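You operate a simulated robot arm through the tools that you are given. There is no shell and no other tool. Be economical: measure what you need, move in short steps, check, and stop when the job is done.

You run a simulated robot arm. Do the job below in one go: nothing can be reset, and whatever is moved stays where it is left.

Task
Stand the black corner board beside the small orange scraper. It goes on the side that lies toward x -0.7, y +0.7 (a direction in the base frame), with about 3 cm between them.

It is judged by the outcome, as a careful person would: the job done as asked, and still so three seconds after it is handed in. It fails if anything else is knocked over, pushed out of place, dropped, spilled or broken.

Robot
A 7-joint arm with a two-finger parallel gripper, fixed in place. Base frame: the origin is at the foot of the arm, x ahead of it, y to its left, z up; the work surface is at about z = 0. Lengths are in mm, angles in rad, forces in N, time in s.
With the tool pointing down near the work surface it reaches from about 240 to 620 mm from the base axis. Its first joint turns from -1.152 to 1.152 rad. Payload 2.6 kg.
Tool frame: the origin (TCP) lies between the finger pads and is the grasp point; the fingertips stand 30 mm ahead of it; z points along the fingers, y is the line along which they close. The gripper opens to 94 mm. The fingers are 28 mm wide and 10 mm thick; the gripper's body (50 by 96 mm) begins 55 mm behind the TCP.
Orientation is told as [roll, pitch, yaw] about the base's x, y, z axes, in that order, counted from this pose: with the fingers straight down and closing along the base's y, the tool's x points along the base's -x, its y along +y and its z along -z.

Tools
- The arm moves only by the tool send_rows. Its argument "motion" is a list of rows, each an object (a shift or turn left out is 0, a gripper value left out holds the last) with "xyz": the shift along the base's x, y, z in mm, a list of three; "dr": the turn, a rotation vector about the base's x, y, z in rad, a list of three; "gripper": the gripper command, from -1 (shut) to 1 (fully open), values between in proportion. In form: [{"xyz": [dx, dy, dz], "dr": [rx, ry, rz], "gripper": gripper}, ...]. A call has 1 to 12 rows; each row shifts and turns the commanded pose from where the row before left it. Each row takes 0.2 s and may step no farther than 50 mm and 0.15 rad from the row before; otherwise, or with a gripper value out of range, the whole call is refused. Where a pose cannot be reached the arm comes as near as it can. A force on the tool above 40 N (or 10 N above the force at the start of the call, whichever is more), or a blocked arm, ends the call early, and 0.2 s more pass. The fingers move at their own pace (about 72 mm/s each) and stop on an object; they squeeze with about 34 N. The grip force told is the motor's: it shows also when the fingers shut on nothing. Time passes only in rows, and 0.2 s behind the last, so rows that do not move let the fingers close. The reply holds the time, the measured pose of the TCP, the force on the tool along the base axes, the opening and the grip force, in the units named above and with some noise, and new pictures: "pictures" is both (left out), scene, wrist or none.
- Cameras (640 x 400 px; columns grow to the right, rows downward): "scene" is fixed at [23.9, 424.9, 563.4]; the picture's right is [-0.86, -0.50, 0.00], its down [-0.29, 0.50, -0.81] and it looks along [0.41, -0.70, -0.58] (base axes); focal length 351 px, centre (320, 200). "wrist" rides on the gripper at [-37, 0, -58] in the tool frame; the picture's right is [0.00, -1.00, 0.00], its down [0.97, 0.00, -0.24] and it looks along [0.24, 0.00, 0.97] (tool axes); focal length 218 px, centre (320, 200). There is no depth. A picture from a camera that has moved, and an enlarged one, comes with that camera's place and axes in the base frame and with its lens.
- inspect(camera, box): a new picture of the part [left, top, right, bottom] of that camera's present view, enlarged. It takes no simulated time.
- close_job(): hands the job in; it is judged then, once.

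Work in short steps. Places have to be worked out from the pictures, the camera data and where the tool is seen: move nearer, look again, correct. Check each grasp and each placing, and mend what went wrong. You have 90 turns and 170 pictures in all, those below and enlarged ones among them. Open the gripper and draw the arm clear of the work before you hand the job in, unless the task says otherwise; then end with one line.

The tools are called as name(argument=value, ...) on one line, values as JSON. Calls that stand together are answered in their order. send_rows: Moves the arm, as the interface text tells. Its arguments: {"type":"object","properties":{"motion":{"type":"array"},"pictures":{"type":"string","enum":["both","scene","wrist","none"]}},"required":["motion"]} The other tools are called the same way: inspect (camera, box) takes an enlarged picture of a part of a camera's view; close_job () hands the job in.

At the start:

```text
time_s: 0.0
ee_pos: [346.0, -31.6, 293.3]
ee_rot: [-0.002, 0.001, -0.001]
wrist_force: [-0.5, 0.4, -1.0]
gripper_width: 94.0
grasp_force: 0.0
```

scene: 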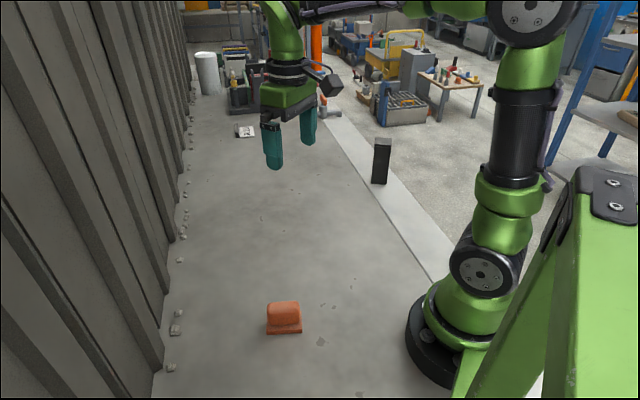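
wrist: 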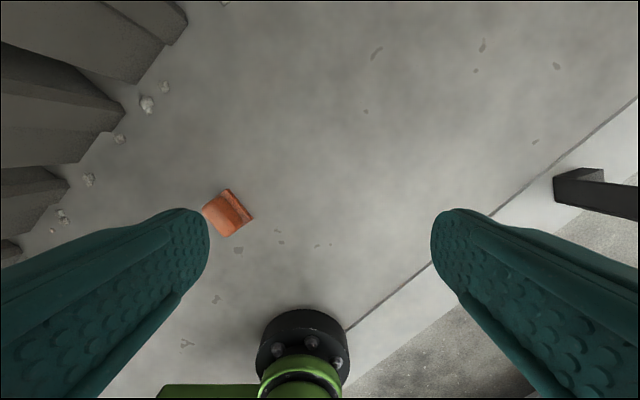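

The board looks to be a black upright piece near (313,-413) and the orange scraper is near (274,128). I'll enlarge both before moving.

inspect(camera="scene", box=[340, 120, 420, 200])

inspect(camera="scene", box=[244, 280, 324, 350])

inspect(camera="wrist", box=[520, 140, 640, 240])

inspect(camera="wrist", box=[180, 170, 280, 250])

```text
5.00 times, centred on (380, 160) of scene
camera zoom: at [23.9, 424.9, 563.4], right [-0.86, -0.5, 0.0], down [-0.29, 0.5, -0.81], along [0.41, -0.7, -0.58], focal length 1756 px, centre (20, 400)
```

zoom: 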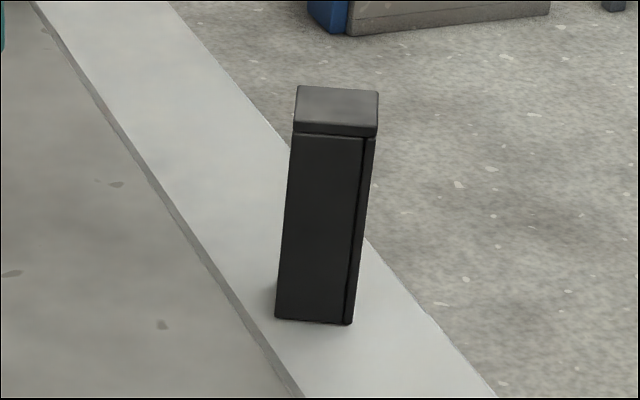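

```text
5.71 times, centred on (284, 315) of scene
camera zoom: at [23.9, 424.9, 563.4], right [-0.86, -0.5, 0.0], down [-0.29, 0.5, -0.81], along [0.41, -0.7, -0.58], focal length 2007 px, centre (526, -457)
```

zoom: 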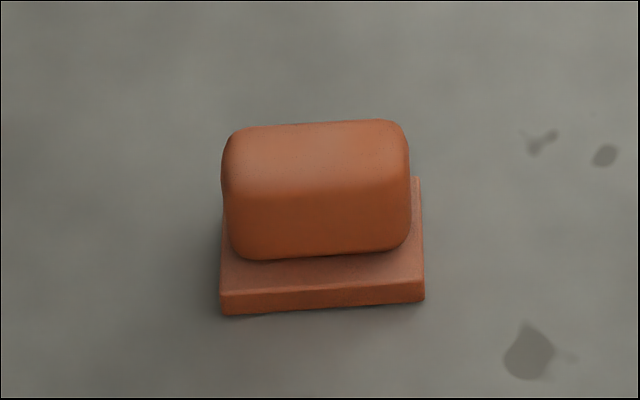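

```text
4.00 times, centred on (580, 190) of wrist
camera zoom: at [383.9, -32.4, 352.3], right [0.0, -1.0, 0.0], down [-0.97, 0.0, 0.24], along [-0.24, 0.0, -0.97], focal length 873 px, centre (-720, 240)
```

zoom: 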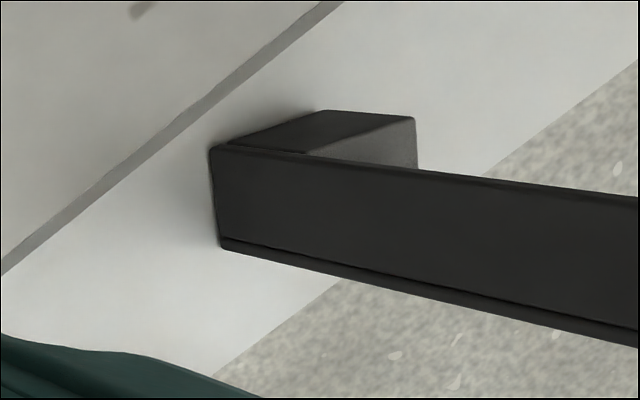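

```text
5.00 times, centred on (230, 210) of wrist
camera zoom: at [383.9, -32.4, 352.3], right [0.0, -1.0, 0.0], down [-0.97, 0.0, 0.24], along [-0.24, 0.0, -0.97], focal length 1091 px, centre (770, 150)
```

zoom: 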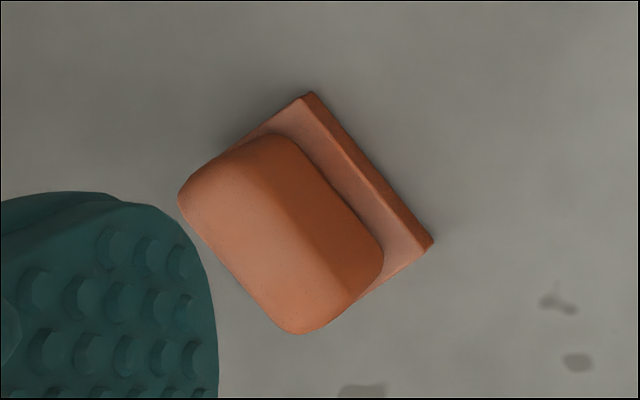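

The board is a standing piece with a near face about 44 mm wide and roughly 120 mm tall, around (314,-414). I'll move the wrist camera closer to it at a safe height to see its shape.

send_rows(motion=[{"xyz": [-5, -45, 5]}, {"xyz": [-5, -45, 5]}, {"xyz": [-5, -45, 5]}, {"xyz": [-5, -45, 5]}, {"xyz": [-5, -45, 5]}, {"xyz": [-5, -45, 5]}, {}])

```text
time_s: 1.6
ee_pos: [317.1, -300.8, 325.1]
ee_rot: [0.001, 0.0, 0.0]
wrist_force: [-0.8, 1.0, 0.4]
gripper_width: 93.6
grasp_force: 0.2
camera wrist: at [354.5, -302.8, 383.8], right [0.0, -1.0, 0.0], down [-0.97, 0.0, 0.24], along [-0.24, 0.0, -0.97], focal length 218 px, centre (320, 200)
```

scene: 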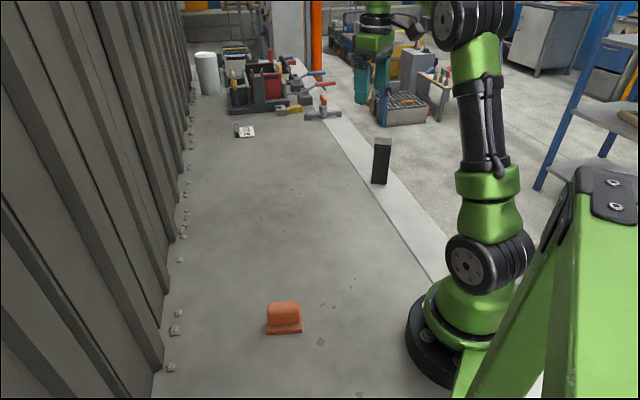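
wrist: 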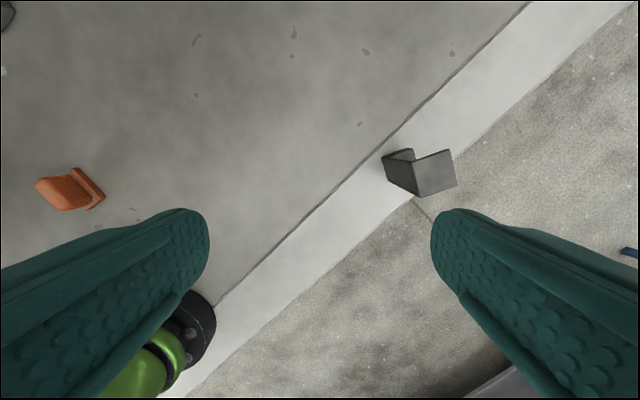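

The board is visible from above; I'll enlarge it.

inspect(camera="wrist", box=[370, 135, 466, 205])

```text
5.71 times, centred on (418, 170) of wrist
camera zoom: at [354.5, -302.8, 383.8], right [0.0, -1.0, 0.0], down [-0.97, 0.0, 0.24], along [-0.24, 0.0, -0.97], focal length 1247 px, centre (-240, 371)
```

zoom: 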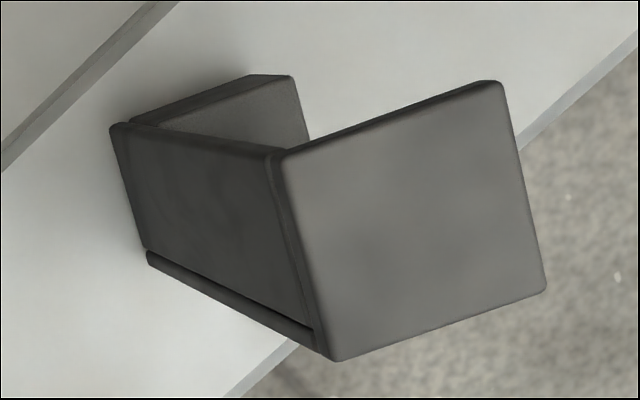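

The board is an open box section, about 44 mm wide, 47 mm deep and 128 mm tall, turned about 0.36 rad, with its top centre near (321,-437). I'll yaw by +0.36 and hover above it, offset slightly toward its closed side wall, then check.

send_rows(motion=[{"xyz": [0, -35, -20], "dr": [0, 0, 0.12]}, {"xyz": [0, -35, -25], "dr": [0, 0, 0.12]}, {"xyz": [0, -35, -30], "dr": [0, 0, 0.12]}, {"xyz": [0, -32.4, -40]}, {}])

```text
refused: row 4 steps farther than a row can; nothing moved
```

One row was too long, so I'll resend it with smaller steps.

send_rows(motion=[{"xyz": [0, -35, -20], "dr": [0, 0, 0.12]}, {"xyz": [0, -35, -25], "dr": [0, 0, 0.12]}, {"xyz": [0, -35, -30], "dr": [0, 0, 0.12]}, {"xyz": [0, -32.4, -20]}, {"xyz": [0, 0, -20]}, {}])

```text
time_s: 3.0
ee_pos: [315.2, -441.0, 208.1]
ee_rot: [0.0, 0.001, 0.363]
wrist_force: [-0.4, -1.0, -0.1]
gripper_width: 93.9
grasp_force: 0.1
camera wrist: at [351.2, -428.6, 267.2], right [0.35, -0.94, 0.0], down [-0.91, -0.34, 0.24], along [-0.22, -0.09, -0.97], focal length 218 px, centre (320, 200)
```

scene: 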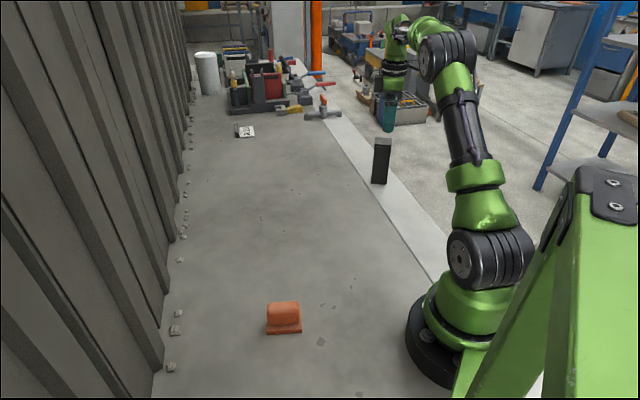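
wrist: 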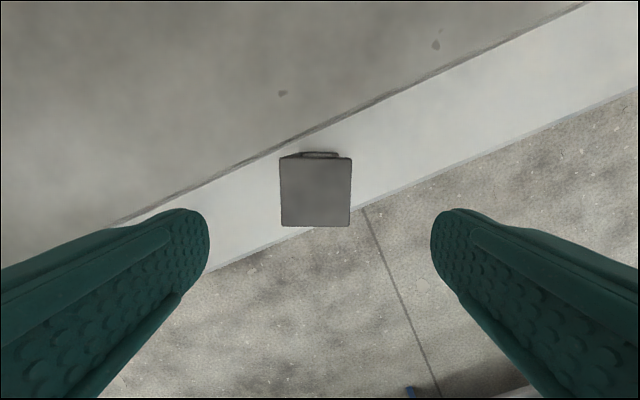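

The gripper is aligned, and the board's top is about 3 mm toward tool +y and 7 mm off along x, as I intended. I'll correct y by 2.5 mm, descend to TCP z≈113, and close.

send_rows(motion=[{"xyz": [-0.9, 2.3, -25]}, {"xyz": [0, 0, -25]}, {"xyz": [0, 0, -25]}, {"xyz": [0, 0, -20]}, {}], pictures="wrist")

```text
time_s: 4.2
ee_pos: [315.0, -435.6, 112.1]
ee_rot: [-0.001, 0.0, 0.361]
wrist_force: [0.1, -1.0, -0.9]
gripper_width: 93.9
grasp_force: 0.1
camera wrist: at [350.2, -424.8, 170.8], right [0.35, -0.94, 0.0], down [-0.91, -0.34, 0.24], along [-0.22, -0.08, -0.97], focal length 218 px, centre (320, 200)
```

wrist: 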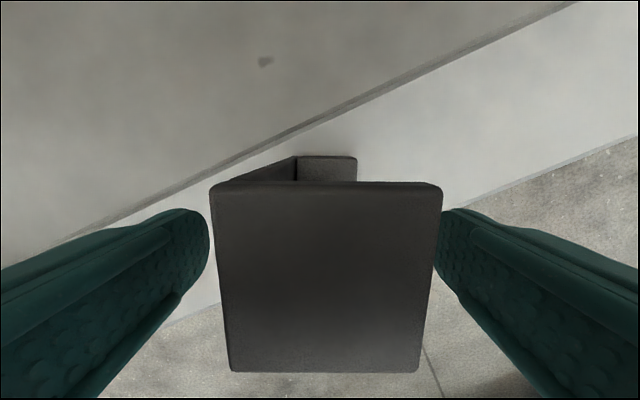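

The board sits between the fingers, so I'll close slowly and hold.

send_rows(motion=[{"gripper": 0.2}, {"gripper": 0.05}, {"gripper": -0.3}, {"gripper": -1}, {}, {}, {}])

```text
time_s: 5.8
ee_pos: [315.7, -436.0, 112.9]
ee_rot: [0.001, 0.0, 0.361]
wrist_force: [-0.3, 0.4, -0.6]
gripper_width: 50.1
grasp_force: 33.7
camera wrist: at [350.2, -424.8, 171.1], right [0.35, -0.94, 0.0], down [-0.91, -0.34, 0.24], along [-0.22, -0.08, -0.97], focal length 218 px, centre (320, 200)
```

scene: 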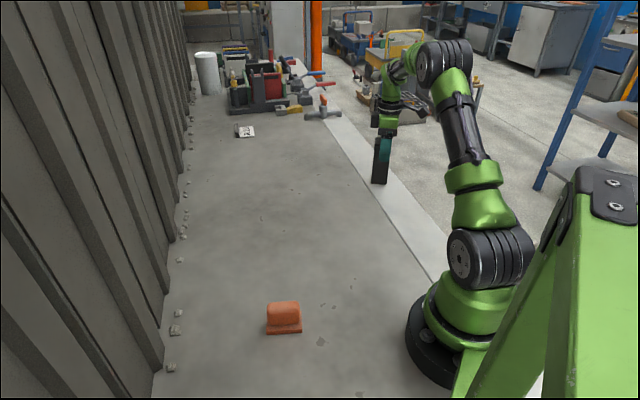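
wrist: 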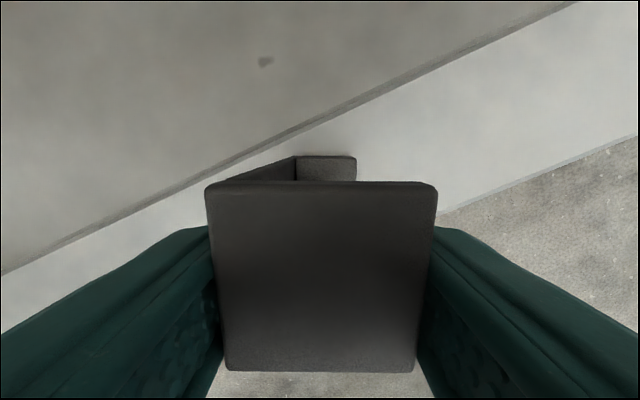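

The grip is firm at 50 mm wide and 33.7 N, and the board's foot is on the floor at TCP z≈113. Lifting 80 mm.

send_rows(motion=[{"xyz": [0, 0, 10]}, {"xyz": [0, 0, 20]}, {"xyz": [0, 0, 30]}, {"xyz": [0, 0, 30]}, {}])

```text
time_s: 7.0
ee_pos: [316.1, -436.9, 203.2]
ee_rot: [-0.001, 0.0, 0.361]
wrist_force: [0.2, -0.7, -1.0]
gripper_width: 50.2
grasp_force: 34.1
camera wrist: at [351.2, -425.9, 261.6], right [0.35, -0.94, 0.0], down [-0.91, -0.34, 0.24], along [-0.23, -0.09, -0.97], focal length 218 px, centre (320, 200)
```

scene: 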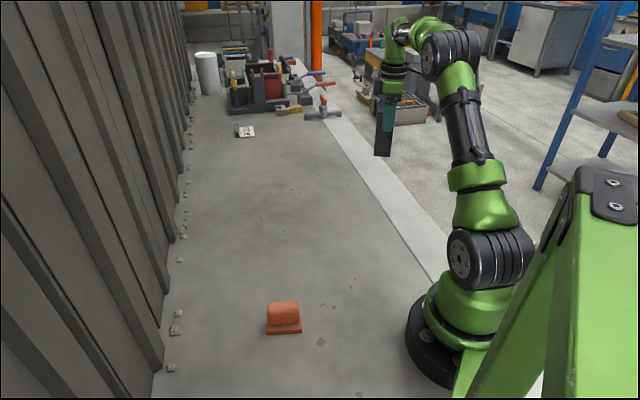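
wrist: 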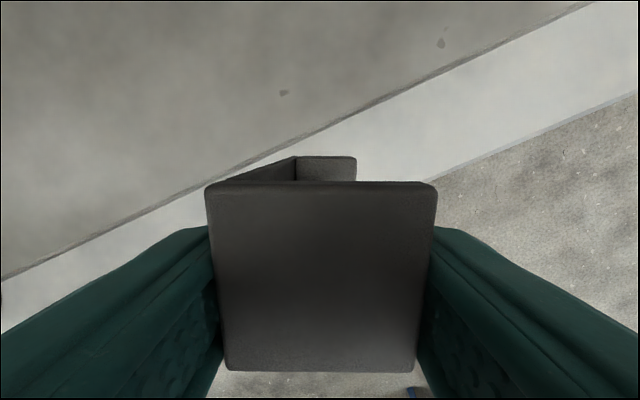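

The board is held and hanging straight. By my estimate the scraper's footprint is about 63×39 mm, centred near (279,116), with its long axis at about 35°. I'll carry the board partway at this height and refine that from a closer view.

send_rows(motion=[{"xyz": [2, 40, 2]}, {"xyz": [2, 45, 0]}, {"xyz": [2, 45, 0]}, {"xyz": [2, 45, 0]}, {"xyz": [2, 45, 0]}, {"xyz": [2, 45, 0]}, {"xyz": [2, 45, 0]}, {"xyz": [2, 45, 0]}, {"xyz": [0, 20, 0]}, {}])

```text
time_s: 9.2
ee_pos: [332.3, -60.0, 207.4]
ee_rot: [0.0, 0.001, 0.362]
wrist_force: [0.4, 0.7, -2.1]
gripper_width: 50.3
grasp_force: 34.1
camera wrist: at [367.9, -48.8, 265.4], right [0.35, -0.94, 0.0], down [-0.91, -0.34, 0.24], along [-0.22, -0.08, -0.97], focal length 218 px, centre (320, 200)
```

scene: 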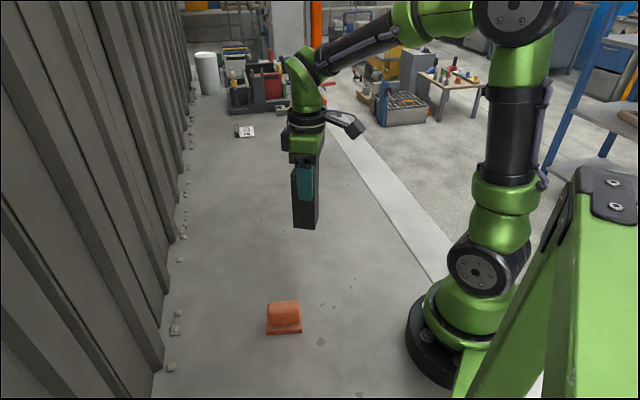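
wrist: 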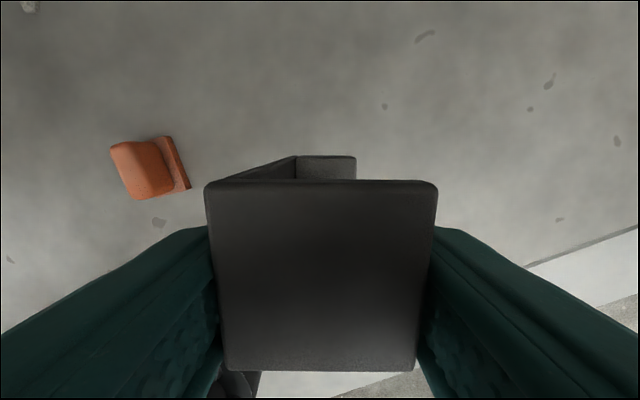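

I'll enlarge the scraper in this wrist view.

inspect(camera="wrist", box=[100, 125, 200, 210])

```text
4.71 times, centred on (150, 168) of wrist
camera zoom: at [367.9, -48.8, 265.4], right [0.35, -0.94, 0.0], down [-0.91, -0.34, 0.24], along [-0.22, -0.08, -0.97], focal length 1027 px, centre (1120, 353)
```

zoom: 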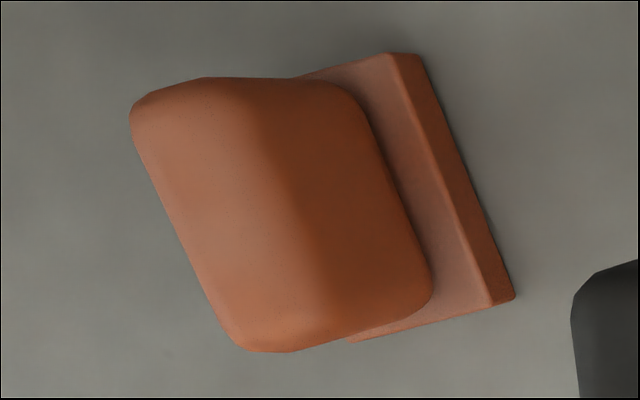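

The wrist and scene views agree on the scraper: centre (278.7,116), long axis at 35.1°, about 48 mm tall. The board's centre should go to about (224.6,170), parallel to the scraper. That means TCP (219,166) and yaw 0.613, so I'll move above that point at height.

send_rows(motion=[{"xyz": [-18.7, 38, 0], "dr": [0, 0, 0.042]}, {"xyz": [-18.7, 38, 0], "dr": [0, 0, 0.042]}, {"xyz": [-18.7, 38, 0], "dr": [0, 0, 0.042]}, {"xyz": [-18.7, 38, 0], "dr": [0, 0, 0.042]}, {"xyz": [-18.7, 38, 0], "dr": [0, 0, 0.042]}, {"xyz": [-18.7, 37.8, 0], "dr": [0, 0, 0.042]}, {}, {}])

```text
time_s: 11.0
ee_pos: [219.7, 165.9, 205.7]
ee_rot: [-0.001, 0.001, 0.615]
wrist_force: [0.0, -1.2, 0.0]
gripper_width: 50.4
grasp_force: 34.2
camera wrist: at [250.9, 186.1, 264.4], right [0.58, -0.82, 0.0], down [-0.79, -0.56, 0.24], along [-0.2, -0.14, -0.97], focal length 218 px, centre (320, 200)
```

scene: 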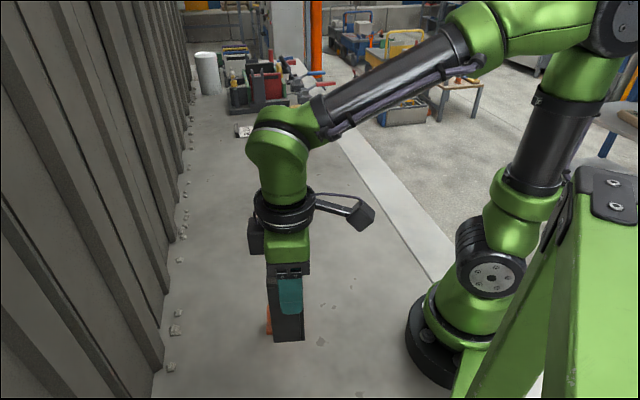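
wrist: 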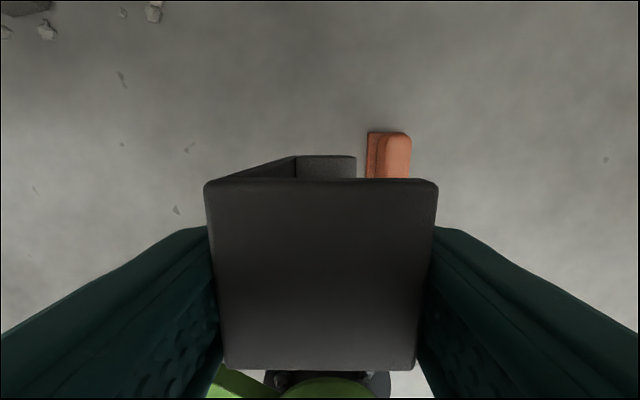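

The board sits parallel to the scraper on the right side. I'll descend to about 6 mm above the floor and check the gap.

send_rows(motion=[{"xyz": [0, 0, -30]}, {"xyz": [0, 0, -30]}, {"xyz": [0, 0, -20]}, {"xyz": [0, 0, -6]}, {}])

inspect(camera="scene", box=[220, 250, 380, 380])

inspect(camera="wrist", box=[260, 80, 480, 220])

```text
time_s: 12.2
ee_pos: [220.5, 165.9, 119.9]
ee_rot: [-0.001, -0.001, 0.614]
wrist_force: [-0.7, -0.5, 0.1]
gripper_width: 50.2
grasp_force: 34.6
camera wrist: at [250.8, 185.6, 179.1], right [0.58, -0.82, 0.0], down [-0.79, -0.56, 0.24], along [-0.2, -0.14, -0.97], focal length 218 px, centre (320, 200)
```

scene: 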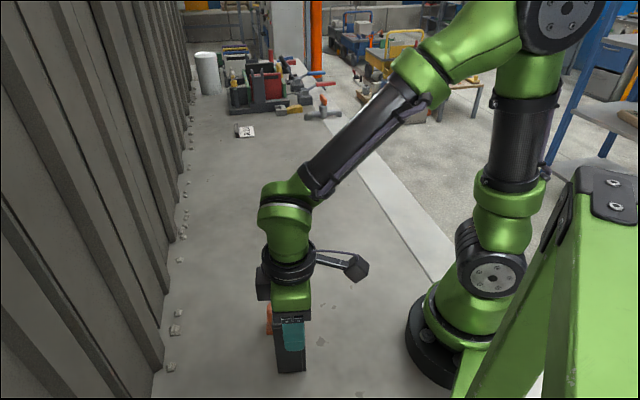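
wrist: 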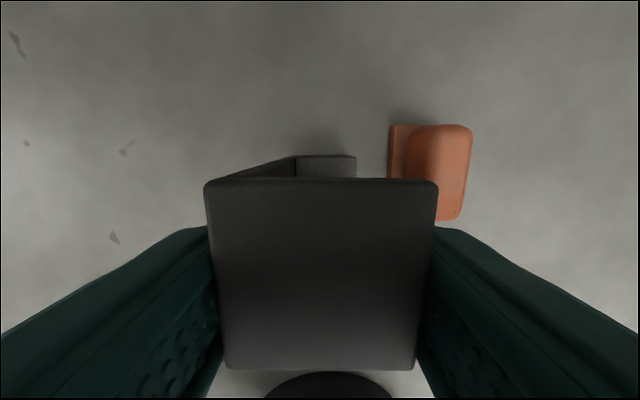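

```text
3.08 times, centred on (300, 315) of scene
camera zoom: at [23.9, 424.9, 563.4], right [-0.86, -0.5, 0.0], down [-0.29, 0.5, -0.81], along [0.41, -0.7, -0.58], focal length 1081 px, centre (382, -154)
```

zoom: 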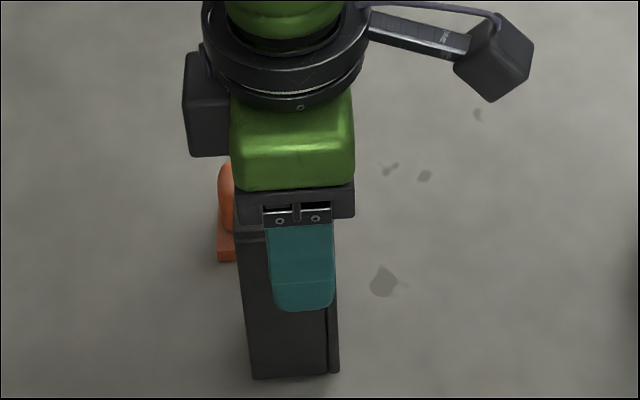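

```text
2.86 times, centred on (370, 150) of wrist
camera zoom: at [250.8, 185.6, 179.1], right [0.58, -0.82, 0.0], down [-0.79, -0.56, 0.24], along [-0.2, -0.14, -0.97], focal length 624 px, centre (177, 343)
```

zoom: 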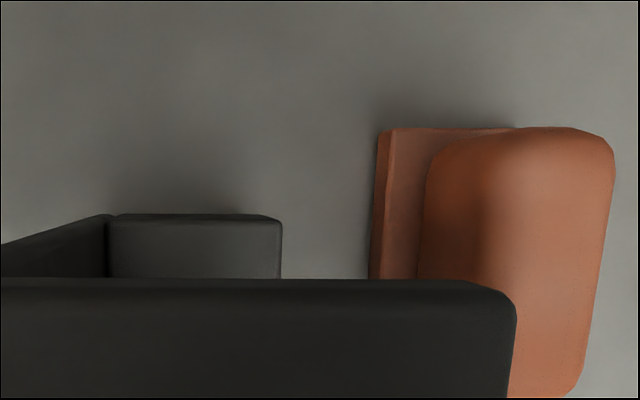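

The gap measures about 28.5 mm, so I'll shift the board 1.5 mm outward and lower the last few millimetres gently.

send_rows(motion=[{"xyz": [-0.9, 1.2, -2]}, {"xyz": [0, 0, -2]}, {"xyz": [0, 0, -1]}, {"xyz": [0, 0, -0.7]}, {}], pictures="wrist")

```text
time_s: 13.4
ee_pos: [217.9, 168.5, 114.8]
ee_rot: [0.0, 0.001, 0.612]
wrist_force: [0.3, 0.5, -1.6]
gripper_width: 50.1
grasp_force: 33.6
camera wrist: at [249.1, 188.0, 173.3], right [0.58, -0.82, 0.0], down [-0.79, -0.56, 0.24], along [-0.2, -0.14, -0.97], focal length 218 px, centre (320, 200)
```

wrist: 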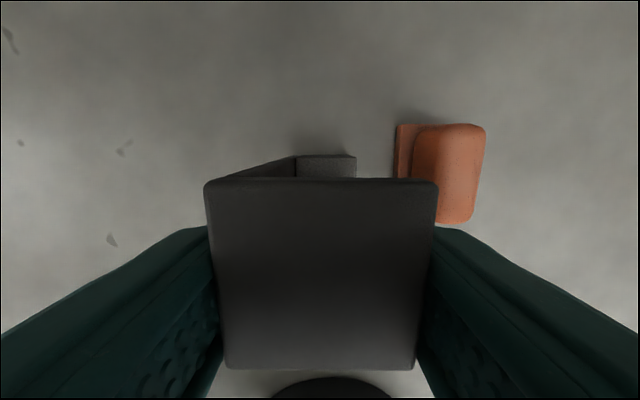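

There's no contact force yet, so I'll lower in 0.5 mm steps while watching the force.

send_rows(motion=[{"xyz": [0, 0, -0.5]}, {"xyz": [0, 0, -0.4]}, {}], pictures="none")

```text
time_s: 14.2
ee_pos: [218.3, 168.2, 114.4]
ee_rot: [-0.001, 0.001, 0.613]
wrist_force: [0.2, -0.7, -1.1]
gripper_width: 50.0
grasp_force: 33.8
```

send_rows(motion=[{"xyz": [0, 0, -0.5]}, {"xyz": [0, 0, -0.5]}, {}], pictures="none")

inspect(camera="scene", box=[250, 330, 340, 390])

```text
time_s: 15.0
ee_pos: [217.1, 168.7, 112.4]
ee_rot: [0.0, 0.0, 0.612]
wrist_force: [0.2, 0.7, -0.8]
gripper_width: 49.9
grasp_force: 33.5
```

```text
6.67 times, centred on (295, 360) of scene
camera zoom: at [23.9, 424.9, 563.4], right [-0.86, -0.5, 0.0], down [-0.29, 0.5, -0.81], along [0.41, -0.7, -0.58], focal length 2341 px, centre (487, -867)
```

zoom: 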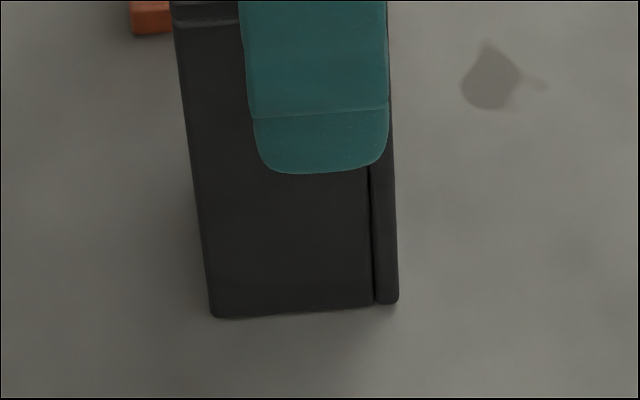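

The force is still near zero and commanded z is about 112; I'll continue in small steps, watching for contact.

send_rows(motion=[{"xyz": [0, 0, -0.5]}, {"xyz": [0, 0, -0.5]}, {}], pictures="none")

```text
time_s: 15.8
ee_pos: [219.6, 168.3, 111.0]
ee_rot: [0.001, -0.003, 0.612]
wrist_force: [-1.6, -6.8, 23.3]
gripper_width: 50.3
grasp_force: 33.6
```

The floor contacts at about z=111, with 23 N of upward force. I'll ease up 0.7 mm, then open gradually.

send_rows(motion=[{"xyz": [0, 0, 0.7]}, {}, {"gripper": 0.15}, {"gripper": 0.3}, {"gripper": 0.7}, {}, {}])

```text
time_s: 17.4
ee_pos: [216.7, 167.4, 111.7]
ee_rot: [-0.001, -0.002, 0.614]
wrist_force: [-1.2, 0.4, -0.6]
gripper_width: 80.0
grasp_force: 0.1
camera wrist: at [249.2, 187.7, 170.0], right [0.58, -0.82, 0.0], down [-0.79, -0.56, 0.24], along [-0.2, -0.14, -0.97], focal length 218 px, centre (320, 200)
```

scene: 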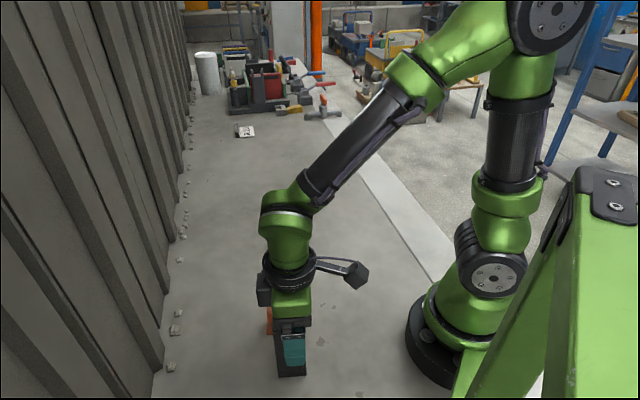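
wrist: 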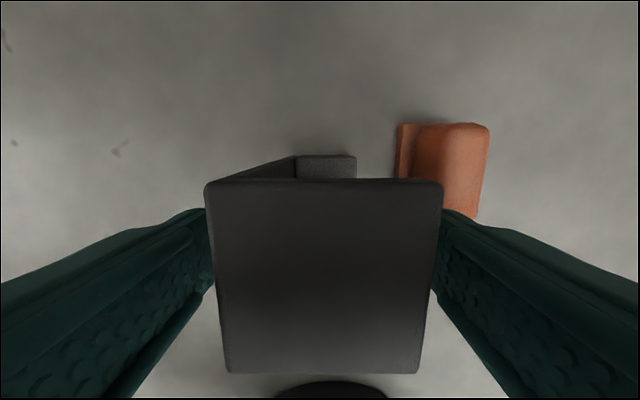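

The board is released and standing. I'll open fully, rise straight up, and then draw away.

send_rows(motion=[{"gripper": 1}, {}, {"xyz": [0, 0, 15]}, {"xyz": [0, 0, 30]}, {"xyz": [0, 0, 40]}, {"xyz": [0, 0, 40]}, {"xyz": [30, -30, 20]}, {"xyz": [30, -35, 0]}, {"xyz": [30, -35, 0]}, {"xyz": [25, -40, 0]}, {"xyz": [10, -45, 0]}, {}])

inspect(camera="scene", box=[220, 270, 380, 390])

```text
time_s: 20.0
ee_pos: [344.5, -17.6, 255.0]
ee_rot: [0.0, -0.001, 0.614]
wrist_force: [-0.1, -0.3, -0.2]
gripper_width: 93.8
grasp_force: 0.1
camera wrist: at [373.2, 1.4, 314.3], right [0.58, -0.82, 0.0], down [-0.79, -0.56, 0.24], along [-0.2, -0.14, -0.97], focal length 218 px, centre (320, 200)
```

scene: 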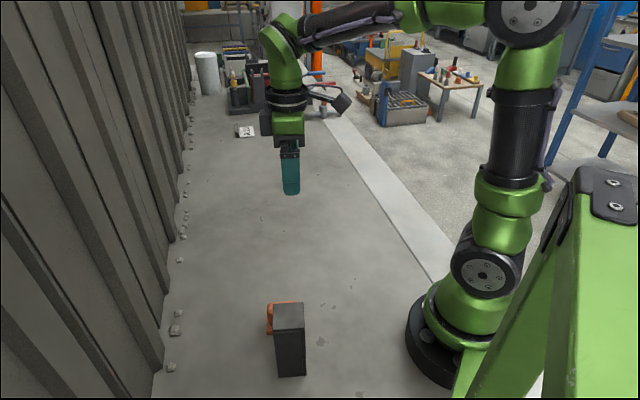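
wrist: 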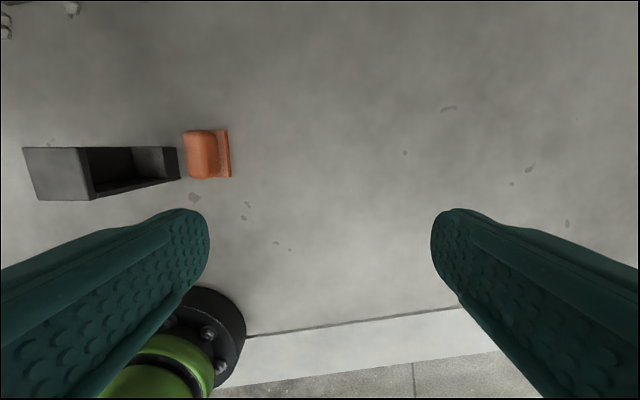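

```text
3.33 times, centred on (300, 330) of scene
camera zoom: at [23.9, 424.9, 563.4], right [-0.86, -0.5, 0.0], down [-0.29, 0.5, -0.81], along [0.41, -0.7, -0.58], focal length 1171 px, centre (387, -233)
```

zoom: 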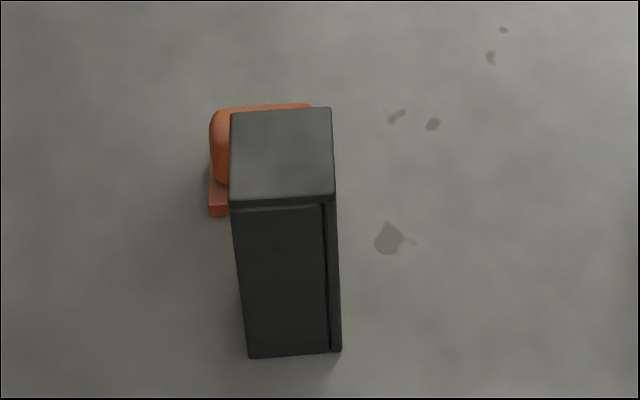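

The board stands upright and parallel to the scraper on the requested side, with a gap of roughly 29–30 mm. The scraper hasn't moved and the arm is clear, so I'm handing in.

close_job()

```text
The job is handed in.
```

The black corner board now stands upright beside the orange scraper, on the side toward (-0.7, +0.7), with about 3 cm between them.
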